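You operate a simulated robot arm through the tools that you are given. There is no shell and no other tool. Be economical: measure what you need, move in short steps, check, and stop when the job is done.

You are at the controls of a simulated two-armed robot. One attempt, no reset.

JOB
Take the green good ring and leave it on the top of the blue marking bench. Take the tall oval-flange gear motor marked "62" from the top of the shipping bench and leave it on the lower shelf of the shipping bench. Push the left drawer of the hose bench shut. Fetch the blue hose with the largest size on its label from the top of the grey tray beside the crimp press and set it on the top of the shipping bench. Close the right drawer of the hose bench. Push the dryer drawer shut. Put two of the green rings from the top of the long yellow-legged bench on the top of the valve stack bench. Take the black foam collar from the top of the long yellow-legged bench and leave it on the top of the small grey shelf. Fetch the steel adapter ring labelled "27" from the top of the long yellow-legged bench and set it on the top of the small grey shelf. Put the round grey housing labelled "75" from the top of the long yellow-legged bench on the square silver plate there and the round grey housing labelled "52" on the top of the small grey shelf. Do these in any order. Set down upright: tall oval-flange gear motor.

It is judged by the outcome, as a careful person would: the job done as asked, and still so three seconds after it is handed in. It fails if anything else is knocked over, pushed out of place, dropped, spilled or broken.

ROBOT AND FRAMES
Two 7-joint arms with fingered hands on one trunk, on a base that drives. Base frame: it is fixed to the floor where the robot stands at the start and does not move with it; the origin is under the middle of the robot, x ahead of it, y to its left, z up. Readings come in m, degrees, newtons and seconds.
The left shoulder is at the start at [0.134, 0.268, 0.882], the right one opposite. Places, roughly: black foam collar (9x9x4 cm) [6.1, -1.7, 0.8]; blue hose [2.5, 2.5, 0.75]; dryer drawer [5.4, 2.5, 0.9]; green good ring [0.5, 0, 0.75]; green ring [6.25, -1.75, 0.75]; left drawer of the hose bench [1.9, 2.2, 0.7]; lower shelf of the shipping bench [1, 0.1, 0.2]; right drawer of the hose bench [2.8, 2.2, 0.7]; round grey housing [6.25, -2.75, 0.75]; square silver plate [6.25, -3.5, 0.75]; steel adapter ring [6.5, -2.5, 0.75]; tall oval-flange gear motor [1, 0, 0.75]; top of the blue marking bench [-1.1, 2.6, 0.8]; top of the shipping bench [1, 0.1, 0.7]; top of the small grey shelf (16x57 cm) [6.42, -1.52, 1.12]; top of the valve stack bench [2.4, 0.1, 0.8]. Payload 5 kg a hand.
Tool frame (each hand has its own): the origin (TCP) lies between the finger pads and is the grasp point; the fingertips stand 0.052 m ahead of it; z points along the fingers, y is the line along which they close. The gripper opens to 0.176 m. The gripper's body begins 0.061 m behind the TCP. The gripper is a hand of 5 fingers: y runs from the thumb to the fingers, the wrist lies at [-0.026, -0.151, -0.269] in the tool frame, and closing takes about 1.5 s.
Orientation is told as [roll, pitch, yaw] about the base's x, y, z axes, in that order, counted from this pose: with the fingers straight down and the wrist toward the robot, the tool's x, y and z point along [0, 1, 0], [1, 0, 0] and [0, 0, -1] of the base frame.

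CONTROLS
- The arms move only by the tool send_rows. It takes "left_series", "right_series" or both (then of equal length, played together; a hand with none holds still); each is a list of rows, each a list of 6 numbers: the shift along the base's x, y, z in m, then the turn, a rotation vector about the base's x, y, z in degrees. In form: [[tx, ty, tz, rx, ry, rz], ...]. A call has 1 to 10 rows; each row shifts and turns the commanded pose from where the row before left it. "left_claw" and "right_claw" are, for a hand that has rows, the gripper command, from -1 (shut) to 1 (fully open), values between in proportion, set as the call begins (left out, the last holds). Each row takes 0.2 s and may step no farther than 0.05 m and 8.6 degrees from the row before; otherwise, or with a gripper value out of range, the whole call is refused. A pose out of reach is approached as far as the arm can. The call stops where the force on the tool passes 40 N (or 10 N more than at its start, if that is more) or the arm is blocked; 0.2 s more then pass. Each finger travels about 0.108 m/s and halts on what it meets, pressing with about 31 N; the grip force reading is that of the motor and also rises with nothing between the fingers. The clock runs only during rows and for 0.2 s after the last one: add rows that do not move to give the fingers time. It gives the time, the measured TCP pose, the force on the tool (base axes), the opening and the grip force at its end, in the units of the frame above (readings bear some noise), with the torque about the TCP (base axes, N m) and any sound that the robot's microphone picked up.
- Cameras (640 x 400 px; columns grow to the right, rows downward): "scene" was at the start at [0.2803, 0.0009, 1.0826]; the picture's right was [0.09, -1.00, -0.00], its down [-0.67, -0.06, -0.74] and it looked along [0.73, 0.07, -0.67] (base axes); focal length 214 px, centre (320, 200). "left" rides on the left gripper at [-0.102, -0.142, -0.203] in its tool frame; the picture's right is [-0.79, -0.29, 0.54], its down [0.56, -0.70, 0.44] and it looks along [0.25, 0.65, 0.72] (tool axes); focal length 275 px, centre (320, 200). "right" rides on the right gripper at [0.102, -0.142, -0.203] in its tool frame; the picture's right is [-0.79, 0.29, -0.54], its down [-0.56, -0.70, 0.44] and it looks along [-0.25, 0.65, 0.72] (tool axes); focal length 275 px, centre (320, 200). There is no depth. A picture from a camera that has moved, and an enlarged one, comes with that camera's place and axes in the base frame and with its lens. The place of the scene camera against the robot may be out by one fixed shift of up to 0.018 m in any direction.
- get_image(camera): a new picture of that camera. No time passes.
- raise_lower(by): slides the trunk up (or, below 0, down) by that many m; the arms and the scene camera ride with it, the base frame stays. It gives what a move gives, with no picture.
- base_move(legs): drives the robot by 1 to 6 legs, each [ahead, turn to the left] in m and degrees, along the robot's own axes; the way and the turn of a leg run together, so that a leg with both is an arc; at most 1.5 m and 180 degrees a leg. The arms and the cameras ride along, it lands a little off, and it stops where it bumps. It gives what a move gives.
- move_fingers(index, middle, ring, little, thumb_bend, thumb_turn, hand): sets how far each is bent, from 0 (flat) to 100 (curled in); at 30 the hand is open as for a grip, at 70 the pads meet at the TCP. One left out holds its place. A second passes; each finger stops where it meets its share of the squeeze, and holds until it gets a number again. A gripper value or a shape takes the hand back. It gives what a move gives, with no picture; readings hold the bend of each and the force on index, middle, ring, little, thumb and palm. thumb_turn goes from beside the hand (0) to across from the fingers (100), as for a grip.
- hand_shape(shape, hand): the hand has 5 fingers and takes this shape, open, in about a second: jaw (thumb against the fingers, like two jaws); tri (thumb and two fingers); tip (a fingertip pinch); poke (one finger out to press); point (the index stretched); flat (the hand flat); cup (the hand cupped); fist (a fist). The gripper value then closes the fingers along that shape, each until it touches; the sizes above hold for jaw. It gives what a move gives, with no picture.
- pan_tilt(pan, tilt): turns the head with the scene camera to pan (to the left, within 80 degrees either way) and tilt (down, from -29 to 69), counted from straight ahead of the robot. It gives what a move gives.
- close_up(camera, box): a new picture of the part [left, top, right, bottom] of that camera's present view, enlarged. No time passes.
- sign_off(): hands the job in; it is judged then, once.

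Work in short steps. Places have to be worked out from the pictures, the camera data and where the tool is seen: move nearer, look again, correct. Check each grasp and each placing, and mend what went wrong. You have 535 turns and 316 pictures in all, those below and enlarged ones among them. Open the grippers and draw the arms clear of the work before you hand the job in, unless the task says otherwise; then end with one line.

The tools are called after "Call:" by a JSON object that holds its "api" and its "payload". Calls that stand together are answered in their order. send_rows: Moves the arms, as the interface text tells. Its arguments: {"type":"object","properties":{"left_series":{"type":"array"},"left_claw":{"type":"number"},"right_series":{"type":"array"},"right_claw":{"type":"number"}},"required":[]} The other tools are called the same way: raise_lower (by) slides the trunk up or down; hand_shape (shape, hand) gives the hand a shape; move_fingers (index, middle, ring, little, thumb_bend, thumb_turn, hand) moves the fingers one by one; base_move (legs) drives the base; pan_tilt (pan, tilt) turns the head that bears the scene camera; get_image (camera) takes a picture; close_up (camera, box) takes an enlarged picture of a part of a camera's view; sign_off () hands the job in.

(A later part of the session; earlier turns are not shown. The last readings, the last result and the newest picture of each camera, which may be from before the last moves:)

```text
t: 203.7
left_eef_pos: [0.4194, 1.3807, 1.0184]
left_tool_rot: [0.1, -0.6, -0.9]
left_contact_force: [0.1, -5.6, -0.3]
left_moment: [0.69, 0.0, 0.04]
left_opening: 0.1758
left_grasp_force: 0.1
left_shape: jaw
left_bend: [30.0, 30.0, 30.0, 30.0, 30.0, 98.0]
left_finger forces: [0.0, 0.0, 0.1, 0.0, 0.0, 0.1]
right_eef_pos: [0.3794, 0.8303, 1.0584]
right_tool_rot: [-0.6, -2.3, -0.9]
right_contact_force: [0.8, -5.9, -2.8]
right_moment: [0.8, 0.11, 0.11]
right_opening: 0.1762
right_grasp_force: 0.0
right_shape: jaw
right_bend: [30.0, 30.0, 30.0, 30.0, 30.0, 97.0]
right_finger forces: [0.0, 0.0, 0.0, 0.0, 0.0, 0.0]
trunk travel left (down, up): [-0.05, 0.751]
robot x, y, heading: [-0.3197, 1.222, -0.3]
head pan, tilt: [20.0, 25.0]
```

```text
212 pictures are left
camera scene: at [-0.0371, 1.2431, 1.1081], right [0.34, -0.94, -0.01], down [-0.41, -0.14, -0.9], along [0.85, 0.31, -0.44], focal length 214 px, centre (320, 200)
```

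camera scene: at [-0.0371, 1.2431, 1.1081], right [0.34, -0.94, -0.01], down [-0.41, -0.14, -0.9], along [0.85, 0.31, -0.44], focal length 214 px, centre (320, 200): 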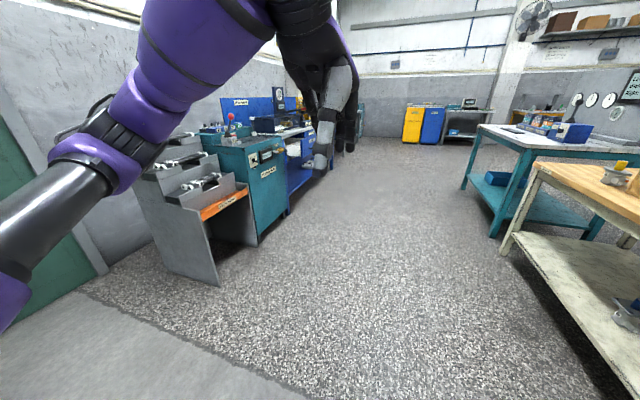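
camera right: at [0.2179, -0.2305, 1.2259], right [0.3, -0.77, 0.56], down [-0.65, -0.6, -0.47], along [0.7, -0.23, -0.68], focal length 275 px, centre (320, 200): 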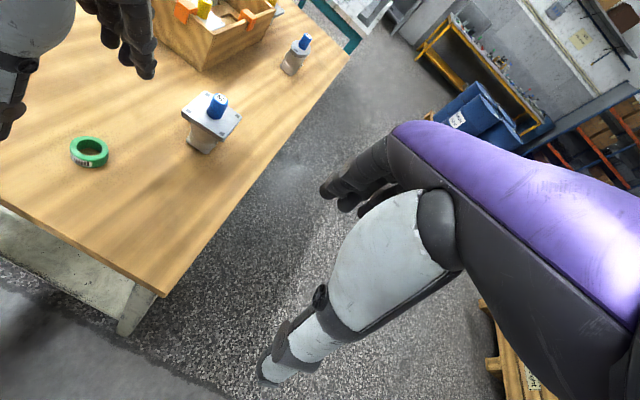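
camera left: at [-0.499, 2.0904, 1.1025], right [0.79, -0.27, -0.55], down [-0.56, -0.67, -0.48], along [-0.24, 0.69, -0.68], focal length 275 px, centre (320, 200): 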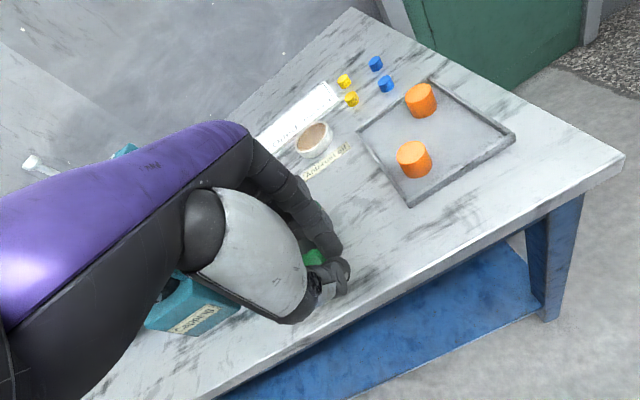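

The path ahead at y≈1.2 is clear, so I'll drive to x≈1.9 and turn to face the hose bench.

Call:
{"api": "base_move", "payload": {"legs": [[0.45, 0], [0.45, 0], [0.45, 0], [0.45, 0], [0.4, 0]]}}

Call:
{"api": "base_move", "payload": {"legs": [[0, 90]]}}

Call:
{"api": "pan_tilt", "payload": {"pan": 0, "tilt": 35}}

Call:
{"api": "get_image", "payload": {"camera": "scene"}}

```text
t: 219.6
left_eef_pos: [2.6223, 1.3866, 1.0174]
left_tool_rot: [-0.2, -0.7, -0.6]
left_contact_force: [0.9, 0.2, -1.0]
left_moment: [-0.06, 0.06, 0.0]
left_opening: 0.176
left_grasp_force: 0.0
left_shape: jaw
left_bend: [30.0, 30.0, 30.0, 30.0, 30.0, 98.0]
left_finger forces: [0.1, 0.0, 0.1, 0.1, 0.0, 0.1]
right_eef_pos: [2.5838, 0.8361, 1.0593]
right_tool_rot: [-0.8, -2.2, -0.6]
right_contact_force: [0.9, 0.7, -0.5]
right_moment: [-0.08, 0.09, 0.01]
right_opening: 0.1761
right_grasp_force: 0.0
right_shape: jaw
right_bend: [30.0, 30.0, 30.0, 30.0, 30.0, 98.0]
right_finger forces: [0.0, 0.1, 0.1, 0.0, 0.1, 0.0]
trunk travel left (down, up): [-0.05, 0.751]
robot x, y, heading: [1.88, 1.2201, -0.1]
head pan, tilt: [20.0, 25.0]
```

```text
t: 225.9
left_eef_pos: [1.7015, 1.9436, 1.0273]
left_tool_rot: [-0.1, -1.6, 90.4]
left_contact_force: [-0.5, -0.3, 0.8]
left_moment: [0.08, -0.04, 0.03]
left_opening: 0.1759
left_grasp_force: 0.0
left_shape: jaw
left_bend: [30.0, 30.0, 30.0, 30.0, 30.0, 98.0]
left_finger forces: [0.0, 0.0, 0.1, 0.0, 0.0, 0.1]
right_eef_pos: [2.2528, 1.9143, 1.0679]
right_tool_rot: [-0.7, -3.1, 90.6]
right_contact_force: [-0.1, -0.6, 0.2]
right_moment: [0.05, -0.07, -0.01]
right_opening: 0.1759
right_grasp_force: 0.0
right_shape: jaw
right_bend: [30.0, 30.0, 30.0, 30.0, 30.0, 97.0]
right_finger forces: [0.1, 0.1, 0.0, 0.0, 0.0, 0.1]
trunk travel left (down, up): [-0.05, 0.751]
robot x, y, heading: [1.9339, 1.2192, 90.8]
head pan, tilt: [20.0, 25.0]
```

```text
t: 226.7
left_eef_pos: [1.7011, 1.9311, 1.0348]
left_tool_rot: [0.0, -2.1, 90.6]
left_contact_force: [-5.9, 1.7, -2.3]
left_moment: [-0.23, -0.81, -0.14]
left_opening: 0.1758
left_grasp_force: 0.0
left_shape: jaw
left_bend: [30.0, 30.0, 30.0, 30.0, 30.0, 97.0]
left_finger forces: [0.0, 0.0, 0.0, 0.0, 0.0, 0.0]
right_eef_pos: [2.2515, 1.9007, 1.0771]
right_tool_rot: [-0.8, -3.8, 90.7]
right_contact_force: [-7.3, 1.5, -0.1]
right_moment: [-0.2, -0.71, -0.07]
right_opening: 0.176
right_grasp_force: 0.1
right_shape: jaw
right_bend: [30.0, 30.0, 30.0, 30.0, 30.0, 98.0]
right_finger forces: [0.0, 0.0, 0.0, 0.1, 0.0, 0.0]
trunk travel left (down, up): [-0.05, 0.751]
robot x, y, heading: [1.9343, 1.2231, 90.6]
head pan, tilt: [0.0, 35.0]
```

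```text
211 pictures are left
camera scene: at [1.9345, 1.4911, 1.092], right [1.0, 0.01, 0.0], down [0.01, -0.59, -0.81], along [-0.01, 0.81, -0.59], focal length 214 px, centre (320, 200)
```

scene: 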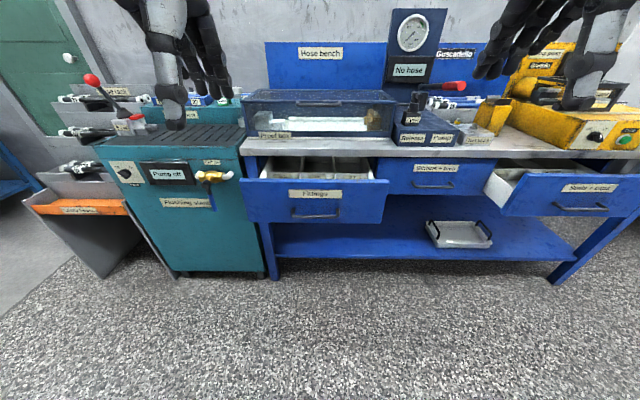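

The left and right drawers are open; the left drawer front is centered near (1.90, 2.09, 0.64). I'll close the left hand and pitch it forward to push with the fingertips.

Call:
{"api": "send_rows", "payload": {"left_series": [[0.02, -0.02, -0.01, 7.5, 0, 0], [0.025, -0.02, -0.02, 7.5, 0, 0], [0.025, -0.02, -0.03, 7.5, 0, 0], [0.025, -0.01, -0.035, 7.5, 0, 0], [0.025, -0.01, -0.035, 7.5, 0, 0], [0.025, -0.01, -0.035, 7.5, 0, 0], [0.025, 0, -0.035, 7.5, 0, 0], [0.025, 0, -0.035, 7.5, 0, 0], [0, 0, 0, 0, 0, 0]], "left_claw": -1}}

Call:
{"api": "get_image", "payload": {"camera": "scene"}}

Call:
{"api": "get_image", "payload": {"camera": "left"}}

```text
t: 228.7
left_eef_pos: [1.9318, 1.8693, 0.8158]
left_tool_rot: [-0.6, -62.3, 90.7]
left_contact_force: [1.9, 0.2, -0.5]
left_moment: [0.04, 0.13, 0.25]
left_opening: 0.0
left_grasp_force: 31.0
left_shape: jaw
left_bend: [70.0, 70.0, 70.0, 70.0, 62.0, 100.0]
left_finger forces: [0.0, 0.0, 0.0, 0.0, 0.1, 0.1]
left hand out of reach, approached as far as the arm can: row 5, 6
right_eef_pos: [2.2567, 1.8999, 1.0743]
right_tool_rot: [-0.5, -3.8, 90.3]
right_contact_force: [4.9, 0.4, -2.1]
right_moment: [0.12, 0.62, 0.08]
right_opening: 0.1759
right_grasp_force: 0.1
right_shape: jaw
right_bend: [30.0, 30.0, 30.0, 30.0, 30.0, 98.0]
right_finger forces: [0.1, 0.0, 0.1, 0.0, 0.1, 0.1]
trunk travel left (down, up): [-0.05, 0.751]
robot x, y, heading: [1.9326, 1.2182, 90.7]
head pan, tilt: [0.0, 35.0]
```

```text
210 pictures are left
camera scene: at [1.9391, 1.4902, 1.0919], right [1.0, 0.01, 0.0], down [0.01, -0.59, -0.81], along [-0.01, 0.81, -0.59], focal length 214 px, centre (320, 200)
```

scene: 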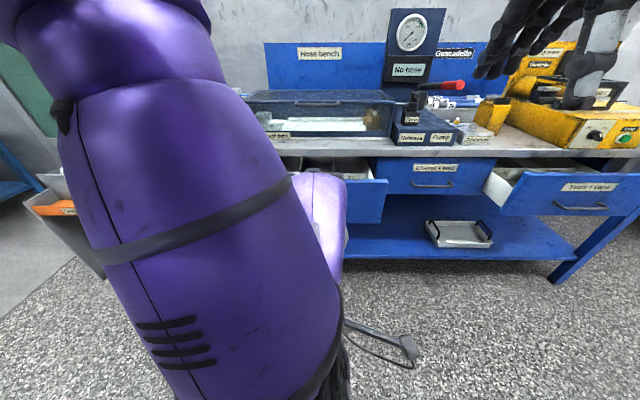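

```text
209 pictures are left
camera left: at [2.0346, 1.6225, 0.7848], right [0.79, 0.35, -0.5], down [-0.55, 0.06, -0.83], along [-0.26, 0.94, 0.24], focal length 275 px, centre (320, 200)
```

left: 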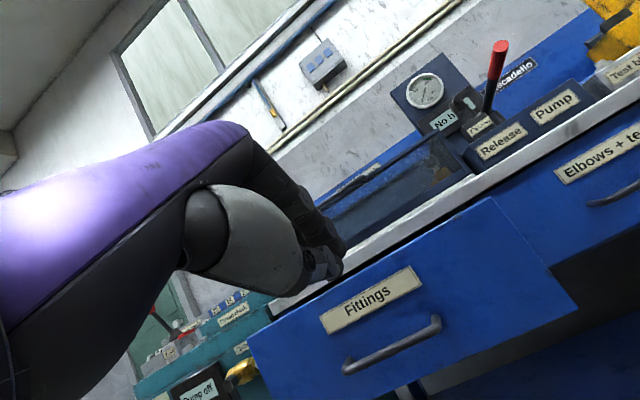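

The drawer label is at ≈(1.913, 2.026, 0.723). I'll lower the fingertips to that height and then push forward.

Call:
{"api": "send_rows", "payload": {"left_series": [[-0.01, 0, -0.03, 0, 0, 0], [-0.01, 0, -0.03, 0, 0, 0], [0, 0, -0.03, 0, 0, 0], [0, 0, -0.012, 0, 0, 0], [0, 0.02, 0, 0, 0, 0], [0, 0.03, 0, 0, 0, 0], [0, 0.02, 0, 0, 0, 0], [0, 0, 0, 0, 0, 0]]}}

Call:
{"api": "get_image", "payload": {"camera": "left"}}

```text
t: 230.5
left_eef_pos: [1.9029, 1.9582, 0.7338]
left_tool_rot: [-0.6, -62.3, 90.7]
left_contact_force: [0.7, -0.8, 0.0]
left_moment: [0.02, -0.01, -0.08]
left_opening: 0.0
left_grasp_force: 30.3
left_shape: jaw
left_bend: [70.0, 70.0, 70.0, 70.0, 62.0, 100.0]
left_finger forces: [0.1, 0.0, 0.1, 0.0, 0.1, 0.0]
left hand out of reach, approached as far as the arm can: row 3, 4
right_eef_pos: [2.2541, 1.8997, 1.0768]
right_tool_rot: [-0.7, -3.8, 90.5]
right_contact_force: [-1.1, 1.1, -0.6]
right_moment: [-0.08, -0.07, 0.03]
right_opening: 0.1758
right_grasp_force: 0.1
right_shape: jaw
right_bend: [30.0, 30.0, 30.0, 30.0, 30.0, 98.0]
right_finger forces: [0.0, 0.1, 0.0, 0.1, 0.1, 0.0]
trunk travel left (down, up): [-0.05, 0.751]
robot x, y, heading: [1.9315, 1.2211, 91.0]
head pan, tilt: [0.0, 35.0]
```

```text
208 pictures are left
camera left: at [2.0044, 1.7125, 0.7033], right [0.79, 0.35, -0.5], down [-0.55, 0.06, -0.83], along [-0.26, 0.94, 0.24], focal length 275 px, centre (320, 200)
```

left: 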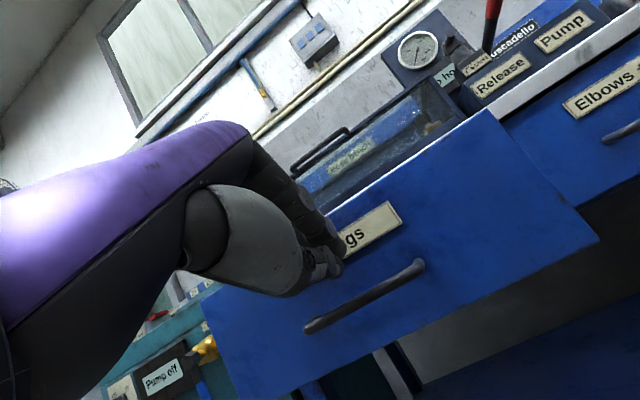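

Fingertips are at the label. I'll push forward.

Call:
{"api": "send_rows", "payload": {"left_series": [[0, 0.02, 0, 0, 0, 0], [0, 0.02, 0, 0, 0, 0], [0, 0.02, 0, 0, 0, 0], [0, 0.02, 0, 0, 0, 0], [0, 0.02, 0, 0, 0, 0], [0, 0, 0, 0, 0, 0]]}}

Call:
{"api": "get_image", "payload": {"camera": "left"}}

```text
t: 231.9
left_eef_pos: [1.9014, 2.0587, 0.7367]
left_tool_rot: [-0.9, -62.4, 91.0]
left_contact_force: [-0.2, 0.1, 0.2]
left_moment: [-0.09, -0.01, -0.03]
left_opening: 0.0
left_grasp_force: 30.8
left_shape: jaw
left_bend: [70.0, 70.0, 70.0, 70.0, 62.0, 100.0]
left_finger forces: [0.0, 0.0, 0.0, 0.0, 0.0, 0.0]
right_eef_pos: [2.2541, 1.8982, 1.0781]
right_tool_rot: [-0.6, -3.9, 90.5]
right_contact_force: [-1.7, -0.7, 1.8]
right_moment: [0.1, -0.17, -0.05]
right_opening: 0.1763
right_grasp_force: 0.1
right_shape: jaw
right_bend: [30.0, 30.0, 30.0, 30.0, 30.0, 98.0]
right_finger forces: [0.0, 0.0, 0.1, 0.0, 0.0, 0.0]
trunk travel left (down, up): [-0.05, 0.751]
robot x, y, heading: [1.9318, 1.2179, 90.7]
head pan, tilt: [0.0, 35.0]
```

```text
207 pictures are left
camera left: at [2.0039, 1.8127, 0.7047], right [0.79, 0.35, -0.5], down [-0.55, 0.07, -0.83], along [-0.26, 0.93, 0.24], focal length 275 px, centre (320, 200)
```

left: 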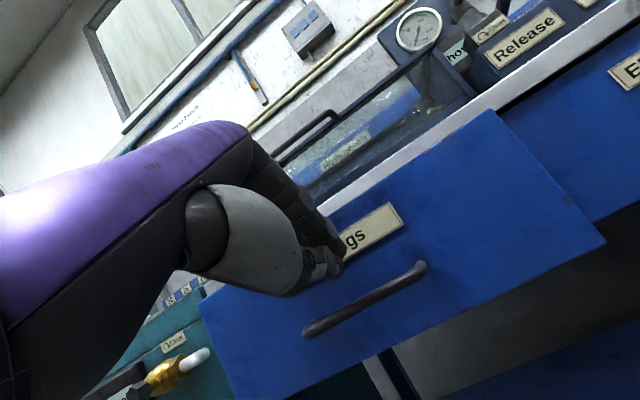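

The drawer moves with the hand. I'll continue until it seats.

Call:
{"api": "send_rows", "payload": {"left_series": [[0, 0.02, 0, 0, 0, 0], [0, 0.02, 0, 0, 0, 0], [0, 0.02, 0, 0, 0, 0], [0, 0.02, 0, 0, 0, 0], [0, 0.02, 0, 0, 0, 0], [0, 0, 0, 0, 0, 0]]}}

Call:
{"api": "get_image", "payload": {"camera": "left"}}

```text
t: 233.4
left_eef_pos: [1.9024, 2.1442, 0.7519]
left_tool_rot: [-1.0, -63.4, 91.0]
left_contact_force: [-0.7, -2.7, 4.0]
left_moment: [-0.35, 0.07, -0.03]
left_opening: 0.0
left_grasp_force: 30.7
left_shape: jaw
left_bend: [70.0, 70.0, 70.0, 70.0, 62.0, 100.0]
left_finger forces: [0.1, 0.1, 0.1, 0.0, 0.0, 0.0]
right_eef_pos: [2.2536, 1.8803, 1.0917]
right_tool_rot: [-0.6, -5.0, 90.6]
right_contact_force: [0.5, -5.3, 3.6]
right_moment: [0.57, -0.08, -0.1]
right_opening: 0.1758
right_grasp_force: 0.0
right_shape: jaw
right_bend: [30.0, 30.0, 30.0, 30.0, 30.0, 97.0]
right_finger forces: [0.0, 0.1, 0.0, 0.0, 0.0, 0.0]
trunk travel left (down, up): [-0.05, 0.751]
robot x, y, heading: [1.9293, 1.2214, 90.8]
head pan, tilt: [0.0, 35.0]
stopped in row 6 (left hand): the force on the tool passed its limit at 42 N (the readings are from after the stop); the commanded pose is now the measured one
```

```text
206 pictures are left
camera left: at [2.0045, 1.899, 0.7164], right [0.8, 0.35, -0.49], down [-0.55, 0.08, -0.83], along [-0.25, 0.93, 0.26], focal length 275 px, centre (320, 200)
```

left: 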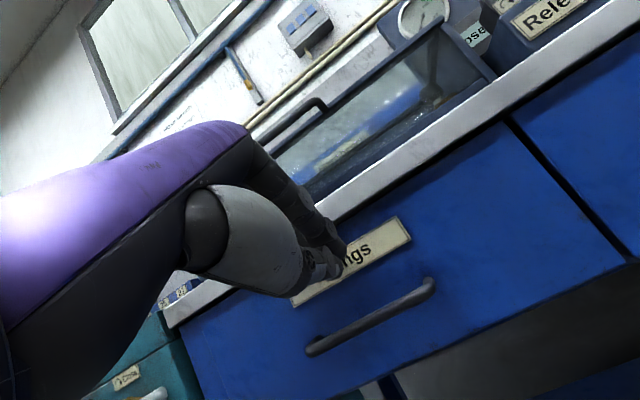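

Call:
{"api": "send_rows", "payload": {"left_series": [[0, -0.03, 0, 0, 0, 0], [0, -0.04, 0, 0, 0, 0], [0, -0.04, 0, 0, 0, 0], [0, -0.04, 0, 0, 0, 0], [0, 0, 0, 0, 0, 0]]}}

Call:
{"api": "get_image", "payload": {"camera": "left"}}

Call:
{"api": "close_up", "payload": {"camera": "scene", "box": [230, 120, 640, 300]}}

```text
t: 234.6
left_eef_pos: [1.9026, 1.9974, 0.7466]
left_tool_rot: [-0.7, -63.1, 90.7]
left_contact_force: [1.0, -0.5, -1.3]
left_moment: [0.04, 0.01, 0.1]
left_opening: 0.0001
left_grasp_force: 30.8
left_shape: jaw
left_bend: [70.0, 70.0, 70.0, 70.0, 62.0, 100.0]
left_finger forces: [0.1, 0.1, 0.1, 0.0, 0.0, 0.0]
right_eef_pos: [2.2541, 1.884, 1.0863]
right_tool_rot: [-0.7, -4.6, 90.5]
right_contact_force: [1.4, -1.4, 0.8]
right_moment: [0.16, 0.08, 0.02]
right_opening: 0.176
right_grasp_force: 0.0
right_shape: jaw
right_bend: [30.0, 30.0, 30.0, 30.0, 30.0, 98.0]
right_finger forces: [0.0, 0.0, 0.1, 0.0, 0.0, 0.1]
trunk travel left (down, up): [-0.05, 0.751]
robot x, y, heading: [1.9287, 1.2225, 90.9]
head pan, tilt: [0.0, 35.0]
```

```text
205 pictures are left
camera left: at [2.0039, 1.7519, 0.7122], right [0.79, 0.35, -0.5], down [-0.55, 0.08, -0.83], along [-0.26, 0.93, 0.26], focal length 275 px, centre (320, 200)
```

left: 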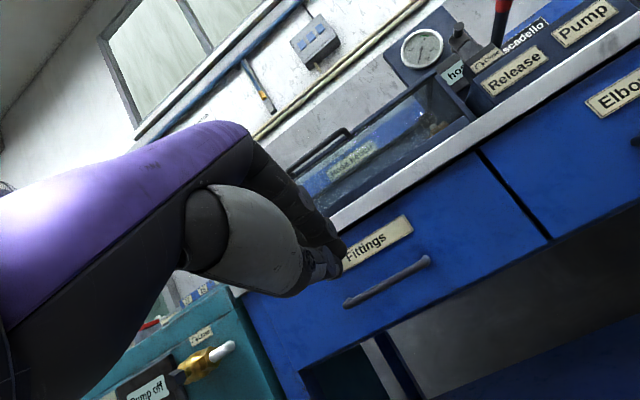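

```text
1.56 times, centred on (435, 210) of scene
camera zoom: at [1.9374, 1.4893, 1.0925], right [1.0, 0.01, 0.0], down [0.01, -0.58, -0.81], along [-0.01, 0.81, -0.59], focal length 335 px, centre (140, 184)
```

zoom: 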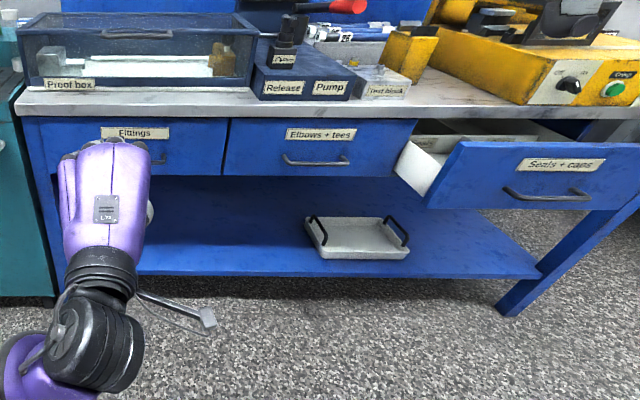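

The left drawer is closed flush. For the right drawer I'll back up, shift 0.82 m to the right, and face the bench again.

Call:
{"api": "base_move", "payload": {"legs": [[-0.25, 0], [0, -91], [0.41, 0], [0.41, 0], [0, 90]]}}

Call:
{"api": "get_image", "payload": {"camera": "scene"}}

Call:
{"api": "get_image", "payload": {"camera": "left"}}

```text
t: 254.3
left_eef_pos: [2.7387, 1.7584, 0.7471]
left_tool_rot: [-0.8, -63.0, 89.5]
left_contact_force: [0.2, 0.5, 0.0]
left_moment: [-0.01, -0.01, 0.04]
left_opening: 0.0
left_grasp_force: 31.4
left_shape: jaw
left_bend: [70.0, 70.0, 70.0, 70.0, 62.0, 100.0]
left_finger forces: [0.0, 0.1, 0.1, 0.0, 0.1, 0.0]
right_eef_pos: [3.0889, 1.6361, 1.0857]
right_tool_rot: [-0.7, -4.6, 89.4]
right_contact_force: [1.0, 0.4, -1.1]
right_moment: [-0.01, 0.01, 0.02]
right_opening: 0.1758
right_grasp_force: 0.1
right_shape: jaw
right_bend: [30.0, 30.0, 30.0, 30.0, 30.0, 98.0]
right_finger forces: [0.0, 0.0, 0.1, 0.1, 0.1, 0.0]
trunk travel left (down, up): [-0.05, 0.751]
robot x, y, heading: [2.7836, 0.9771, 89.4]
head pan, tilt: [0.0, 35.0]
```

```text
203 pictures are left
camera scene: at [2.7977, 1.2475, 1.0925], right [1.0, -0.01, 0.0], down [-0.01, -0.58, -0.81], along [0.01, 0.81, -0.59], focal length 214 px, centre (320, 200)
```

scene: 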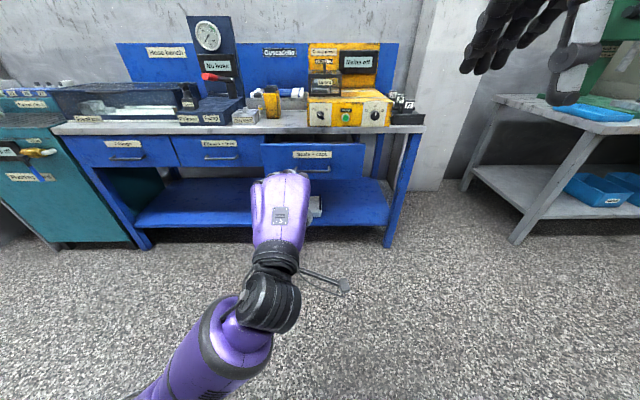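

```text
202 pictures are left
camera left: at [2.8347, 1.5092, 0.7121], right [0.8, 0.34, -0.5], down [-0.55, 0.09, -0.83], along [-0.23, 0.94, 0.25], focal length 275 px, centre (320, 200)
```

left: 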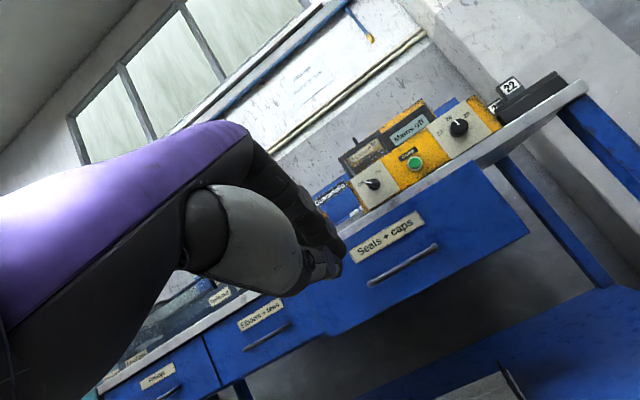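

The right drawer's label is at x≈2.78. I'll drive closer and push with the left hand.

Call:
{"api": "base_move", "payload": {"legs": [[0.2, 0]]}}

Call:
{"api": "send_rows", "payload": {"left_series": [[0.015, 0, -0.005, 0, 0, 0], [0.015, 0, -0.005, 0, 0, 0], [0, 0.02, 0, 0, 0, 0], [0, 0.02, 0, 0, 0, 0], [0, 0.02, 0, 0, 0, 0], [0, 0.02, 0, 0, 0, 0], [0, 0, 0, 0, 0, 0]]}}

Call:
{"api": "get_image", "payload": {"camera": "left"}}

```text
t: 255.0
left_eef_pos: [2.7208, 1.7234, 0.7786]
left_tool_rot: [-0.5, -65.1, 88.6]
left_contact_force: [7.0, -5.6, 9.1]
left_moment: [-0.87, 0.46, 0.91]
left_opening: 0.0
left_grasp_force: 30.8
left_shape: jaw
left_bend: [70.0, 70.0, 70.0, 70.0, 62.0, 100.0]
left_finger forces: [0.0, 0.0, 0.0, 0.1, 0.1, 0.1]
right_eef_pos: [3.0724, 1.5923, 1.1126]
right_tool_rot: [0.2, -6.6, 88.0]
right_contact_force: [14.4, -8.9, 6.6]
right_moment: [1.03, 1.53, 0.18]
right_opening: 0.1761
right_grasp_force: 0.1
right_shape: jaw
right_bend: [30.0, 30.0, 30.0, 30.0, 30.0, 98.0]
right_finger forces: [0.1, 0.1, 0.1, 0.1, 0.0, 0.0]
trunk travel left (down, up): [-0.05, 0.751]
robot x, y, heading: [2.7852, 0.9769, 89.1]
head pan, tilt: [0.0, 35.0]
stopped in leg 1: the force on the tool passed its limit at 136 N (the readings are from after the stop); the commanded pose is now the measured one
```

```text
t: 256.6
left_eef_pos: [2.745, 1.8093, 0.7588]
left_tool_rot: [-0.7, -64.4, 89.0]
left_contact_force: [-0.1, -0.5, -0.5]
left_moment: [-0.01, 0.03, 0.02]
left_opening: 0.0
left_grasp_force: 30.5
left_shape: jaw
left_bend: [70.0, 70.0, 70.0, 70.0, 62.0, 100.0]
left_finger forces: [0.0, 0.1, 0.0, 0.0, 0.1, 0.0]
right_eef_pos: [3.0643, 1.6012, 1.1043]
right_tool_rot: [-0.1, -5.8, 88.1]
right_contact_force: [0.3, 0.8, 0.2]
right_moment: [0.0, 0.03, 0.01]
right_opening: 0.1761
right_grasp_force: 0.0
right_shape: jaw
right_bend: [30.0, 30.0, 30.0, 30.0, 30.0, 98.0]
right_finger forces: [0.1, 0.0, 0.0, 0.0, 0.0, 0.0]
trunk travel left (down, up): [-0.05, 0.751]
robot x, y, heading: [2.7882, 0.9814, 88.7]
head pan, tilt: [0.0, 35.0]
```

```text
201 pictures are left
camera left: at [2.8403, 1.5612, 0.7182], right [0.8, 0.34, -0.49], down [-0.55, 0.11, -0.83], along [-0.23, 0.93, 0.28], focal length 275 px, centre (320, 200)
```

left: 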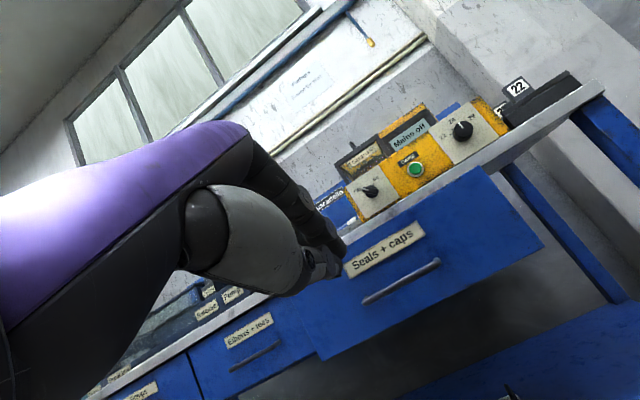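

The first forward start after a turn jolts; retry usually works.

Call:
{"api": "base_move", "payload": {"legs": [[0.18, 0]]}}

Call:
{"api": "get_image", "payload": {"camera": "left"}}

```text
t: 258.4
left_eef_pos: [2.7481, 1.9866, 0.7582]
left_tool_rot: [-0.6, -64.3, 89.0]
left_contact_force: [0.1, 0.3, 0.0]
left_moment: [0.02, -0.01, 0.02]
left_opening: 0.0001
left_grasp_force: 31.3
left_shape: jaw
left_bend: [70.0, 70.0, 70.0, 70.0, 62.0, 100.0]
left_finger forces: [0.0, 0.0, 0.0, 0.0, 0.0, 0.1]
right_eef_pos: [3.0667, 1.7794, 1.1025]
right_tool_rot: [-0.2, -5.8, 88.3]
right_contact_force: [-0.7, 1.1, -0.8]
right_moment: [-0.01, 0.06, 0.03]
right_opening: 0.1757
right_grasp_force: 0.0
right_shape: jaw
right_bend: [30.0, 30.0, 30.0, 30.0, 30.0, 98.0]
right_finger forces: [0.1, 0.0, 0.0, 0.0, 0.1, 0.0]
trunk travel left (down, up): [-0.05, 0.751]
robot x, y, heading: [2.7884, 1.1585, 89.1]
head pan, tilt: [0.0, 35.0]
```

```text
200 pictures are left
camera left: at [2.8425, 1.7394, 0.7179], right [0.8, 0.34, -0.49], down [-0.55, 0.11, -0.83], along [-0.23, 0.93, 0.28], focal length 275 px, centre (320, 200)
```

left: 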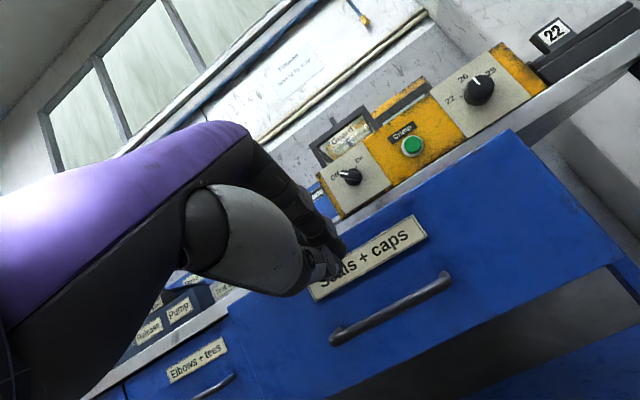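

I'll center slightly right and push.

Call:
{"api": "send_rows", "payload": {"left_series": [[0.02, 0, -0.01, 0, 0, 0], [0.015, 0, -0.01, 0, 0, 0], [0, 0.02, 0, 0, 0, 0], [0, 0.025, 0, 0, 0, 0], [0, 0.025, 0, 0, 0, 0], [0, 0.025, 0, 0, 0, 0], [0, 0.025, 0, 0, 0, 0], [0, 0.02, 0, 0, 0, 0], [0, 0.015, 0, 0, 0, 0], [0, 0, 0, 0, 0, 0]]}}

Call:
{"api": "get_image", "payload": {"camera": "left"}}

```text
t: 260.8
left_eef_pos: [2.7475, 2.1278, 0.7375]
left_tool_rot: [11.5, -65.6, 79.4]
left_contact_force: [0.2, -3.4, 5.7]
left_moment: [-0.57, 0.11, -0.01]
left_opening: 0.0
left_grasp_force: 30.7
left_shape: jaw
left_bend: [70.0, 70.0, 70.0, 70.0, 63.0, 100.0]
left_finger forces: [0.0, 0.0, 0.0, 0.0, 0.0, 0.1]
right_eef_pos: [3.0646, 1.743, 1.1258]
right_tool_rot: [-0.1, -8.1, 88.4]
right_contact_force: [-1.0, -6.7, 5.2]
right_moment: [0.69, -0.26, -0.14]
right_opening: 0.1759
right_grasp_force: 0.2
right_shape: jaw
right_bend: [30.0, 30.0, 30.0, 30.0, 30.0, 98.0]
right_finger forces: [0.1, 0.1, 0.0, 0.0, 0.0, 0.0]
trunk travel left (down, up): [-0.05, 0.751]
robot x, y, heading: [2.7859, 1.159, 89.3]
head pan, tilt: [0.0, 35.0]
stopped in row 10 (left hand): the arm was blocked; the commanded pose is now the measured one
```

```text
199 pictures are left
camera left: at [2.8439, 1.883, 0.6805], right [0.75, 0.37, -0.55], down [-0.62, 0.12, -0.77], along [-0.22, 0.92, 0.32], focal length 275 px, centre (320, 200)
```

left: 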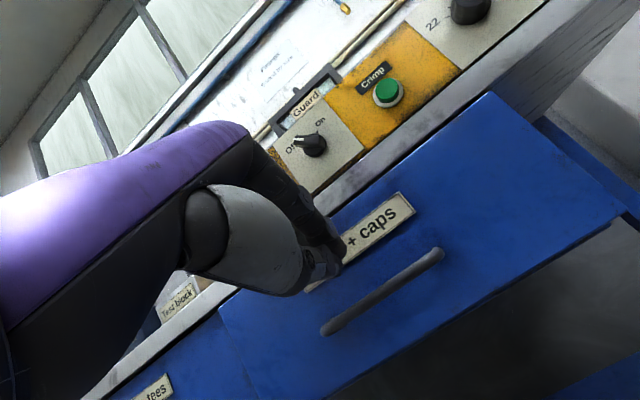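

It's blocked by arm reach before fully closing. I'll back off a bit, square the hand, and drive a little closer.

Call:
{"api": "send_rows", "payload": {"left_series": [[0, -0.03, 0.01, 0, 0, 4], [0, -0.03, 0.01, 0, 0, 3], [0, -0.03, 0, 0, -5, 3], [0, -0.03, 0, 0, -5, 0], [0, 0, 0, 0, 0, 0]]}}

Call:
{"api": "base_move", "payload": {"legs": [[0.1, 0]]}}

Call:
{"api": "get_image", "payload": {"camera": "scene"}}

```text
t: 262.2
left_eef_pos: [2.7316, 1.9994, 0.7468]
left_tool_rot: [-4.7, -65.5, 104.8]
left_contact_force: [-1.5, -3.7, 5.2]
left_moment: [-0.52, -0.02, -0.11]
left_opening: 0.0
left_grasp_force: 31.1
left_shape: jaw
left_bend: [70.0, 70.0, 70.0, 70.0, 63.0, 100.0]
left_finger forces: [0.0, 0.1, 0.0, 0.1, 0.1, 0.0]
right_eef_pos: [3.0605, 1.7302, 1.1345]
right_tool_rot: [0.2, -8.9, 88.7]
right_contact_force: [-1.7, -6.3, 5.3]
right_moment: [0.65, -0.28, -0.21]
right_opening: 0.1762
right_grasp_force: 0.1
right_shape: jaw
right_bend: [30.0, 30.0, 30.0, 30.0, 30.0, 97.0]
right_finger forces: [0.0, 0.0, 0.0, 0.0, 0.0, 0.0]
trunk travel left (down, up): [-0.05, 0.751]
robot x, y, heading: [2.7874, 1.1564, 89.2]
head pan, tilt: [0.0, 35.0]
stopped in row 5 (left hand): the arm was blocked; the commanded pose is now the measured one
```

```text
t: 263.5
left_eef_pos: [2.7344, 2.1057, 0.7388]
left_tool_rot: [-4.2, -65.1, 104.2]
left_contact_force: [0.0, 0.2, -0.7]
left_moment: [0.07, 0.02, 0.03]
left_opening: 0.0
left_grasp_force: 30.7
left_shape: jaw
left_bend: [70.0, 70.0, 70.0, 70.0, 63.0, 100.0]
left_finger forces: [0.1, 0.0, 0.1, 0.1, 0.1, 0.0]
right_eef_pos: [3.064, 1.8375, 1.1287]
right_tool_rot: [0.4, -8.3, 88.6]
right_contact_force: [0.1, 0.4, -1.4]
right_moment: [-0.06, 0.05, 0.05]
right_opening: 0.1758
right_grasp_force: 0.0
right_shape: jaw
right_bend: [30.0, 30.0, 30.0, 30.0, 30.0, 97.0]
right_finger forces: [0.0, 0.0, 0.0, 0.0, 0.0, 0.0]
trunk travel left (down, up): [-0.05, 0.751]
robot x, y, heading: [2.7893, 1.2549, 89.2]
head pan, tilt: [0.0, 35.0]
```

```text
198 pictures are left
camera scene: at [2.8017, 1.5287, 1.0922], right [1.0, -0.01, 0.0], down [-0.01, -0.59, -0.81], along [0.01, 0.81, -0.59], focal length 214 px, centre (320, 200)
```

scene: 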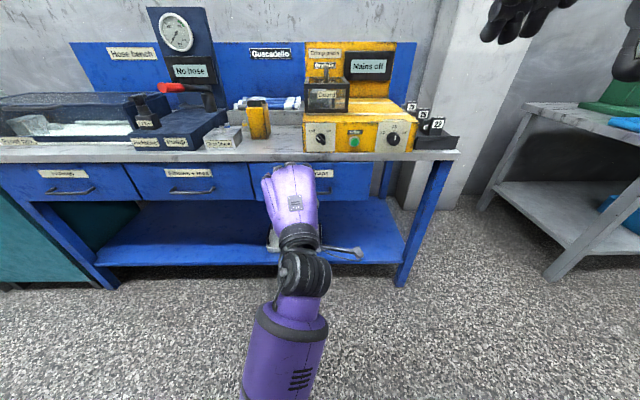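

Call:
{"api": "close_up", "payload": {"camera": "scene", "box": [100, 130, 480, 260]}}

Call:
{"api": "get_image", "payload": {"camera": "left"}}

```text
1.68 times, centred on (290, 195) of scene
camera zoom: at [2.8017, 1.5287, 1.0922], right [1.0, -0.01, 0.0], down [-0.01, -0.59, -0.81], along [0.01, 0.81, -0.59], focal length 361 px, centre (370, 208)
```

zoom: 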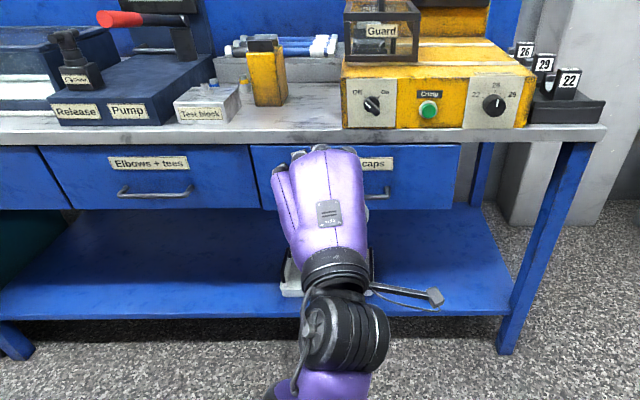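

```text
196 pictures are left
camera left: at [2.8795, 1.8822, 0.6982], right [0.73, 0.51, -0.46], down [-0.54, 0.01, -0.84], along [-0.42, 0.86, 0.28], focal length 275 px, centre (320, 200)
```

left: 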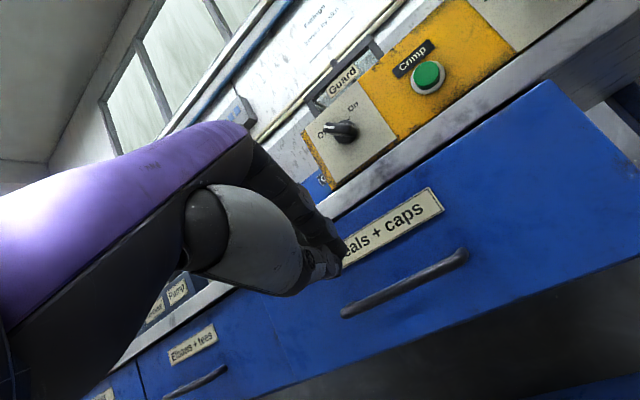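

Nearly flush; a final push.

Call:
{"api": "send_rows", "payload": {"left_series": [[0.01, 0.015, 0, 0, 0, -5], [0.01, 0.015, 0, 0, 0, -5], [0, 0.015, 0, 0, 0, 0], [0, 0.01, 0, 0, 0, 0], [0, 0.01, 0, 0, 0, 0], [0, 0, 0, 0, 0, 0]]}}

Call:
{"api": "get_image", "payload": {"camera": "left"}}

```text
t: 264.9
left_eef_pos: [2.7519, 2.1443, 0.7456]
left_tool_rot: [-1.1, -66.3, 91.1]
left_contact_force: [-0.5, -1.7, 3.7]
left_moment: [-0.36, 0.07, -0.11]
left_opening: 0.0002
left_grasp_force: 31.7
left_shape: jaw
left_bend: [70.0, 70.0, 70.0, 70.0, 63.0, 100.0]
left_finger forces: [0.1, 0.0, 0.0, 0.0, 0.0, 0.0]
right_eef_pos: [3.0541, 1.8033, 1.1499]
right_tool_rot: [1.2, -10.8, 89.7]
right_contact_force: [-2.0, -5.2, 3.5]
right_moment: [0.48, -0.28, -0.17]
right_opening: 0.1761
right_grasp_force: 0.1
right_shape: jaw
right_bend: [30.0, 30.0, 30.0, 30.0, 30.0, 97.0]
right_finger forces: [0.0, 0.0, 0.0, 0.0, 0.0, 0.1]
trunk travel left (down, up): [-0.05, 0.751]
robot x, y, heading: [2.7905, 1.2563, 89.2]
head pan, tilt: [0.0, 35.0]
stopped in row 6 (left hand): the force on the tool passed its limit at 44 N (the readings are from after the stop); the commanded pose is now the measured one
```

```text
195 pictures are left
camera left: at [2.8535, 1.9002, 0.6986], right [0.79, 0.38, -0.47], down [-0.55, 0.12, -0.83], along [-0.26, 0.92, 0.31], focal length 275 px, centre (320, 200)
```

left: 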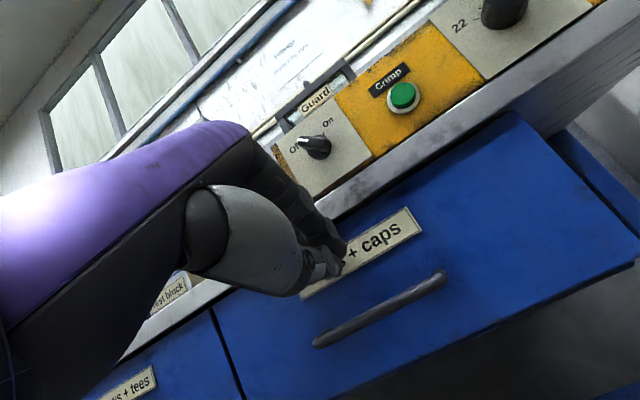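

Both hose bench drawers are flush now. I'll back the hand off and look for the hoses and grey tray.

Call:
{"api": "send_rows", "payload": {"left_series": [[0, -0.03, 0, 0, 0, 0], [0, -0.04, 0, 0, 0, 0], [0, -0.04, 0, 0, 0, 0], [0, -0.04, 0, 0, 0, 0], [0, -0.04, 0, 0, 0, 0], [0, 0, 0, 0, 0, 0]], "left_claw": 1}}

Call:
{"api": "close_up", "payload": {"camera": "scene", "box": [190, 70, 340, 160]}}

Call:
{"api": "close_up", "payload": {"camera": "scene", "box": [0, 130, 420, 300]}}

```text
t: 266.3
left_eef_pos: [2.7549, 1.9489, 0.7218]
left_tool_rot: [13.5, -66.3, 76.0]
left_contact_force: [0.1, 0.2, 0.2]
left_moment: [0.03, -0.01, 0.02]
left_opening: 0.1759
left_grasp_force: 0.2
left_shape: jaw
left_bend: [30.0, 30.0, 30.0, 30.0, 30.0, 98.0]
left_finger forces: [0.0, 0.0, 0.1, 0.1, 0.0, 0.0]
right_eef_pos: [3.0555, 1.8082, 1.1457]
right_tool_rot: [1.2, -10.4, 89.5]
right_contact_force: [-0.7, -0.6, 1.0]
right_moment: [0.04, -0.04, -0.01]
right_opening: 0.1758
right_grasp_force: 0.0
right_shape: jaw
right_bend: [30.0, 30.0, 30.0, 30.0, 30.0, 97.0]
right_finger forces: [0.1, 0.0, 0.0, 0.0, 0.0, 0.0]
trunk travel left (down, up): [-0.05, 0.751]
robot x, y, heading: [2.7908, 1.2585, 89.1]
head pan, tilt: [0.0, 35.0]
```

```text
4.27 times, centred on (265, 115) of scene
camera zoom: at [2.8014, 1.5278, 1.0924], right [1.0, -0.01, 0.0], down [-0.01, -0.59, -0.81], along [0.01, 0.81, -0.59], focal length 915 px, centre (555, 563)
```

zoom: 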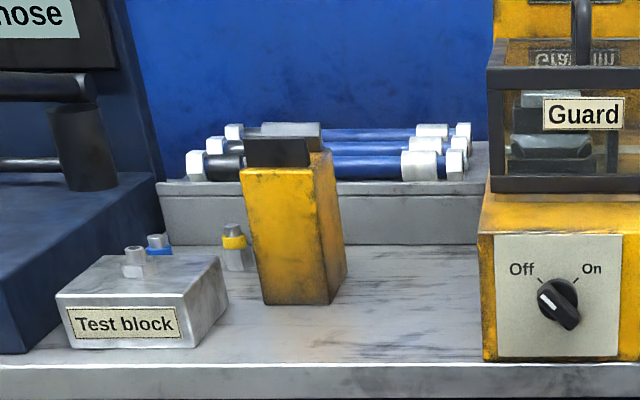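

```text
1.52 times, centred on (210, 215) of scene
camera zoom: at [2.8014, 1.5278, 1.0924], right [1.0, -0.01, 0.0], down [-0.01, -0.59, -0.81], along [0.01, 0.81, -0.59], focal length 327 px, centre (488, 177)
```

zoom: 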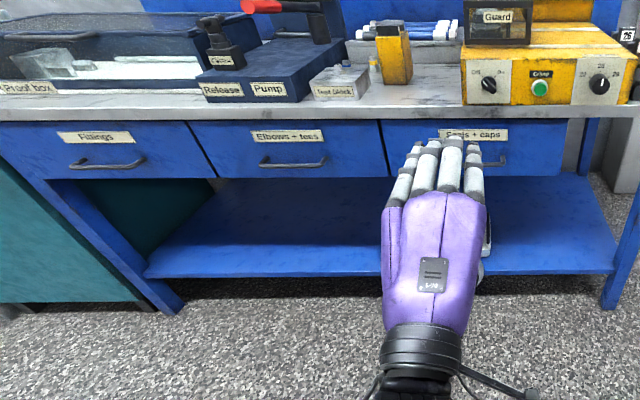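

Drawers are done. Three hoses lie on a grey tray at the back. To read labels I need a higher view, so I'll bring the left hand back upright and raise the trunk.

Call:
{"api": "send_rows", "payload": {"left_series": [[0, -0.03, 0, 0, 0, 0], [0, -0.03, 0.02, -8.4, 0, 0], [-0.02, -0.02, 0.03, -8.4, 0, 0], [-0.03, 0, 0.03, -8.4, 0, 0], [-0.03, 0, 0.03, -8.4, 0, 0], [-0.03, 0, 0.03, -8.4, 0, 0], [-0.03, 0, 0.03, -8.4, 0, 0], [-0.03, 0, 0.03, -8.4, 0, 0], [0, 0, 0.03, -8.0, 0, 0], [0, 0, 0.03, 0, 0, 5.6]]}}

Call:
{"api": "raise_lower", "payload": {"by": 0.3}}

Call:
{"api": "pan_tilt", "payload": {"pan": 15, "tilt": 35}}

Call:
{"api": "get_image", "payload": {"camera": "scene"}}

```text
t: 267.4
left_eef_pos: [2.7439, 1.8756, 0.6939]
left_tool_rot: [2.9, -32.2, 87.5]
left_contact_force: [-1.2, -2.8, 2.6]
left_moment: [0.1, -0.06, -0.01]
left_opening: 0.176
left_grasp_force: 0.0
left_shape: jaw
left_bend: [30.0, 30.0, 30.0, 30.0, 30.0, 97.0]
left_finger forces: [0.0, 0.0, 0.0, 0.1, 0.0, 0.1]
left hand out of reach, approached as far as the arm can: row 3, 4, 5
right_eef_pos: [3.0504, 1.7889, 1.1585]
right_tool_rot: [1.7, -11.9, 89.9]
right_contact_force: [1.4, -8.2, 4.8]
right_moment: [0.81, 0.06, -0.14]
right_opening: 0.1761
right_grasp_force: 0.1
right_shape: jaw
right_bend: [30.0, 30.0, 30.0, 30.0, 30.0, 98.0]
right_finger forces: [0.1, 0.0, 0.0, 0.0, 0.1, 0.0]
trunk travel left (down, up): [-0.05, 0.751]
robot x, y, heading: [2.7906, 1.2592, 89.4]
head pan, tilt: [0.0, 35.0]
stopped in row 5 (left hand): the force on the tool passed its limit at 48 N (the readings are from after the stop); the commanded pose is now the measured one
```

```text
t: 270.4
left_eef_pos: [2.7185, 1.8878, 0.9763]
left_tool_rot: [9.2, -32.7, 85.0]
left_contact_force: [-0.3, 0.7, -0.9]
left_moment: [0.05, -0.01, -0.02]
left_opening: 0.1761
left_grasp_force: 0.1
left_shape: jaw
left_bend: [30.0, 30.0, 30.0, 30.0, 30.0, 97.0]
left_finger forces: [0.0, 0.0, 0.0, 0.0, 0.0, 0.0]
right_eef_pos: [3.057, 1.7948, 1.4515]
right_tool_rot: [1.3, -11.1, 89.5]
right_contact_force: [0.9, 1.4, -0.4]
right_moment: [-0.07, -0.01, 0.01]
right_opening: 0.176
right_grasp_force: 0.1
right_shape: jaw
right_bend: [30.0, 30.0, 30.0, 30.0, 30.0, 98.0]
right_finger forces: [0.0, 0.0, 0.0, 0.0, 0.0, 0.0]
trunk travel left (down, up): [-0.35, 0.451]
robot x, y, heading: [2.7858, 1.2612, 89.4]
head pan, tilt: [0.0, 35.0]
```

```text
t: 271.1
left_eef_pos: [2.7202, 1.8834, 0.9728]
left_tool_rot: [9.3, -32.5, 84.6]
left_contact_force: [0.5, -0.4, -0.1]
left_moment: [0.0, -0.01, -0.01]
left_opening: 0.176
left_grasp_force: 0.1
left_shape: jaw
left_bend: [30.0, 30.0, 30.0, 30.0, 30.0, 97.0]
left_finger forces: [0.0, 0.0, 0.0, 0.0, 0.0, 0.1]
right_eef_pos: [3.0552, 1.7919, 1.4518]
right_tool_rot: [1.3, -11.1, 89.5]
right_contact_force: [-0.9, -0.1, -0.2]
right_moment: [-0.02, 0.0, -0.03]
right_opening: 0.176
right_grasp_force: 0.0
right_shape: jaw
right_bend: [30.0, 30.0, 30.0, 30.0, 30.0, 98.0]
right_finger forces: [0.1, 0.1, 0.0, 0.1, 0.0, 0.1]
trunk travel left (down, up): [-0.35, 0.451]
robot x, y, heading: [2.7876, 1.2602, 89.4]
head pan, tilt: [15.0, 35.0]
```

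```text
192 pictures are left
camera scene: at [2.7772, 1.4074, 1.4093], right [0.97, 0.25, 0.0], down [0.14, -0.57, -0.81], along [-0.2, 0.79, -0.58], focal length 214 px, centre (320, 200)
```

scene: 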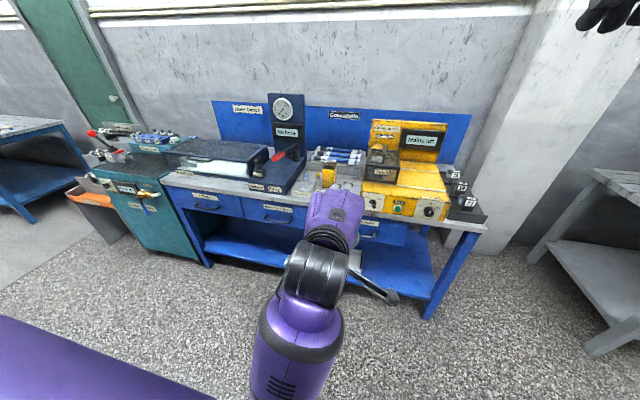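

Call:
{"api": "close_up", "payload": {"camera": "scene", "box": [290, 135, 385, 195]}}

Call:
{"api": "close_up", "payload": {"camera": "left", "box": [0, 0, 640, 400]}}

```text
6.67 times, centred on (338, 165) of scene
camera zoom: at [2.7772, 1.4074, 1.4093], right [0.97, 0.25, 0.0], down [0.14, -0.57, -0.81], along [-0.2, 0.79, -0.58], focal length 1430 px, centre (203, 433)
```

zoom: 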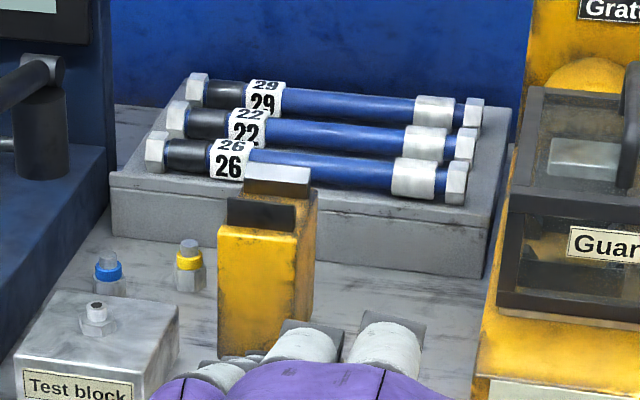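

```text
1.00 times, centred on (320, 200) of left (not enlarged: the box is as wide or as high as the picture)
camera zoom: at [2.8321, 1.653, 1.05], right [0.7, 0.05, -0.71], down [-0.66, -0.35, -0.67], along [-0.28, 0.94, -0.21], focal length 275 px, centre (320, 200)
```

zoom: 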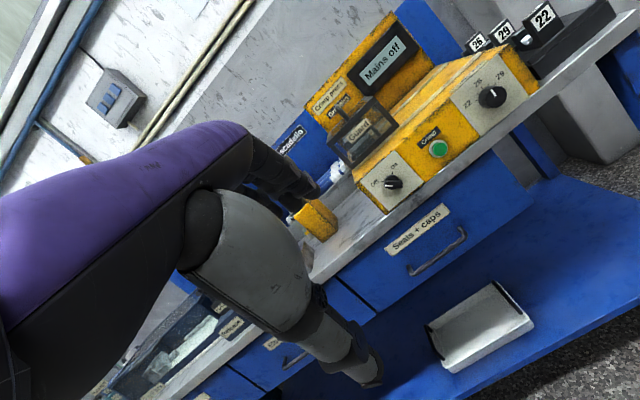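

The labels read 26, 22, 29, so the back hose "29" is the target, near (2.59, 2.71). I'll straighten the left hand first.

Call:
{"api": "send_rows", "payload": {"left_series": [[-0.02, 0, 0.03, -8.2, -1.7, 0], [-0.03, 0, 0.03, -8.2, -1.7, 0], [-0.03, 0, 0.03, -8.2, -1.7, 0], [-0.03, 0, 0.03, -8.2, -1.7, 0], [-0.02, 0, 0.02, 0, 0, 0], [0, 0, 0, 0, 0, 0]]}}

Call:
{"api": "get_image", "payload": {"camera": "left"}}

```text
t: 271.4
left_eef_pos: [2.7214, 1.8578, 0.9702]
left_tool_rot: [8.8, -28.7, 84.3]
left_contact_force: [-2.1, -3.8, 2.7]
left_moment: [0.34, -0.18, -0.07]
left_opening: 0.176
left_grasp_force: 0.1
left_shape: jaw
left_bend: [30.0, 30.0, 30.0, 30.0, 30.0, 97.0]
left_finger forces: [0.0, 0.0, 0.1, 0.1, 0.0, 0.0]
right_eef_pos: [3.0545, 1.7689, 1.4622]
right_tool_rot: [1.2, -12.3, 89.6]
right_contact_force: [-0.5, -5.3, 0.4]
right_moment: [0.68, -0.12, -0.15]
right_opening: 0.1763
right_grasp_force: 0.0
right_shape: jaw
right_bend: [30.0, 30.0, 30.0, 30.0, 30.0, 98.0]
right_finger forces: [0.0, 0.0, 0.1, 0.0, 0.0, 0.0]
trunk travel left (down, up): [-0.35, 0.451]
robot x, y, heading: [2.784, 1.2562, 89.3]
head pan, tilt: [15.0, 35.0]
stopped in row 1 (left hand): the force on the tool passed its limit at 87 N (the readings are from after the stop); the commanded pose is now the measured one
```

```text
189 pictures are left
camera left: at [2.8294, 1.6314, 1.0633], right [0.7, -0.01, -0.71], down [-0.66, -0.38, -0.65], along [-0.27, 0.92, -0.27], focal length 275 px, centre (320, 200)
```

left: 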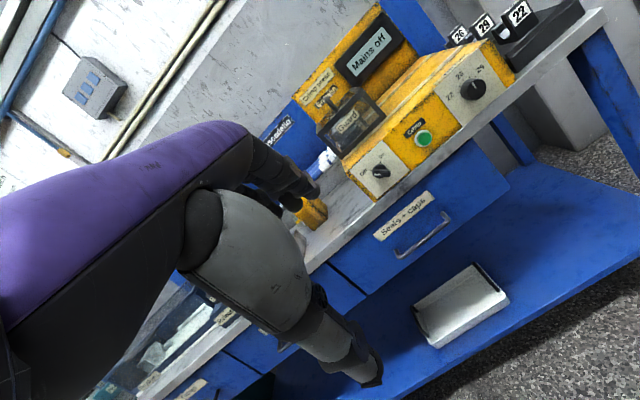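

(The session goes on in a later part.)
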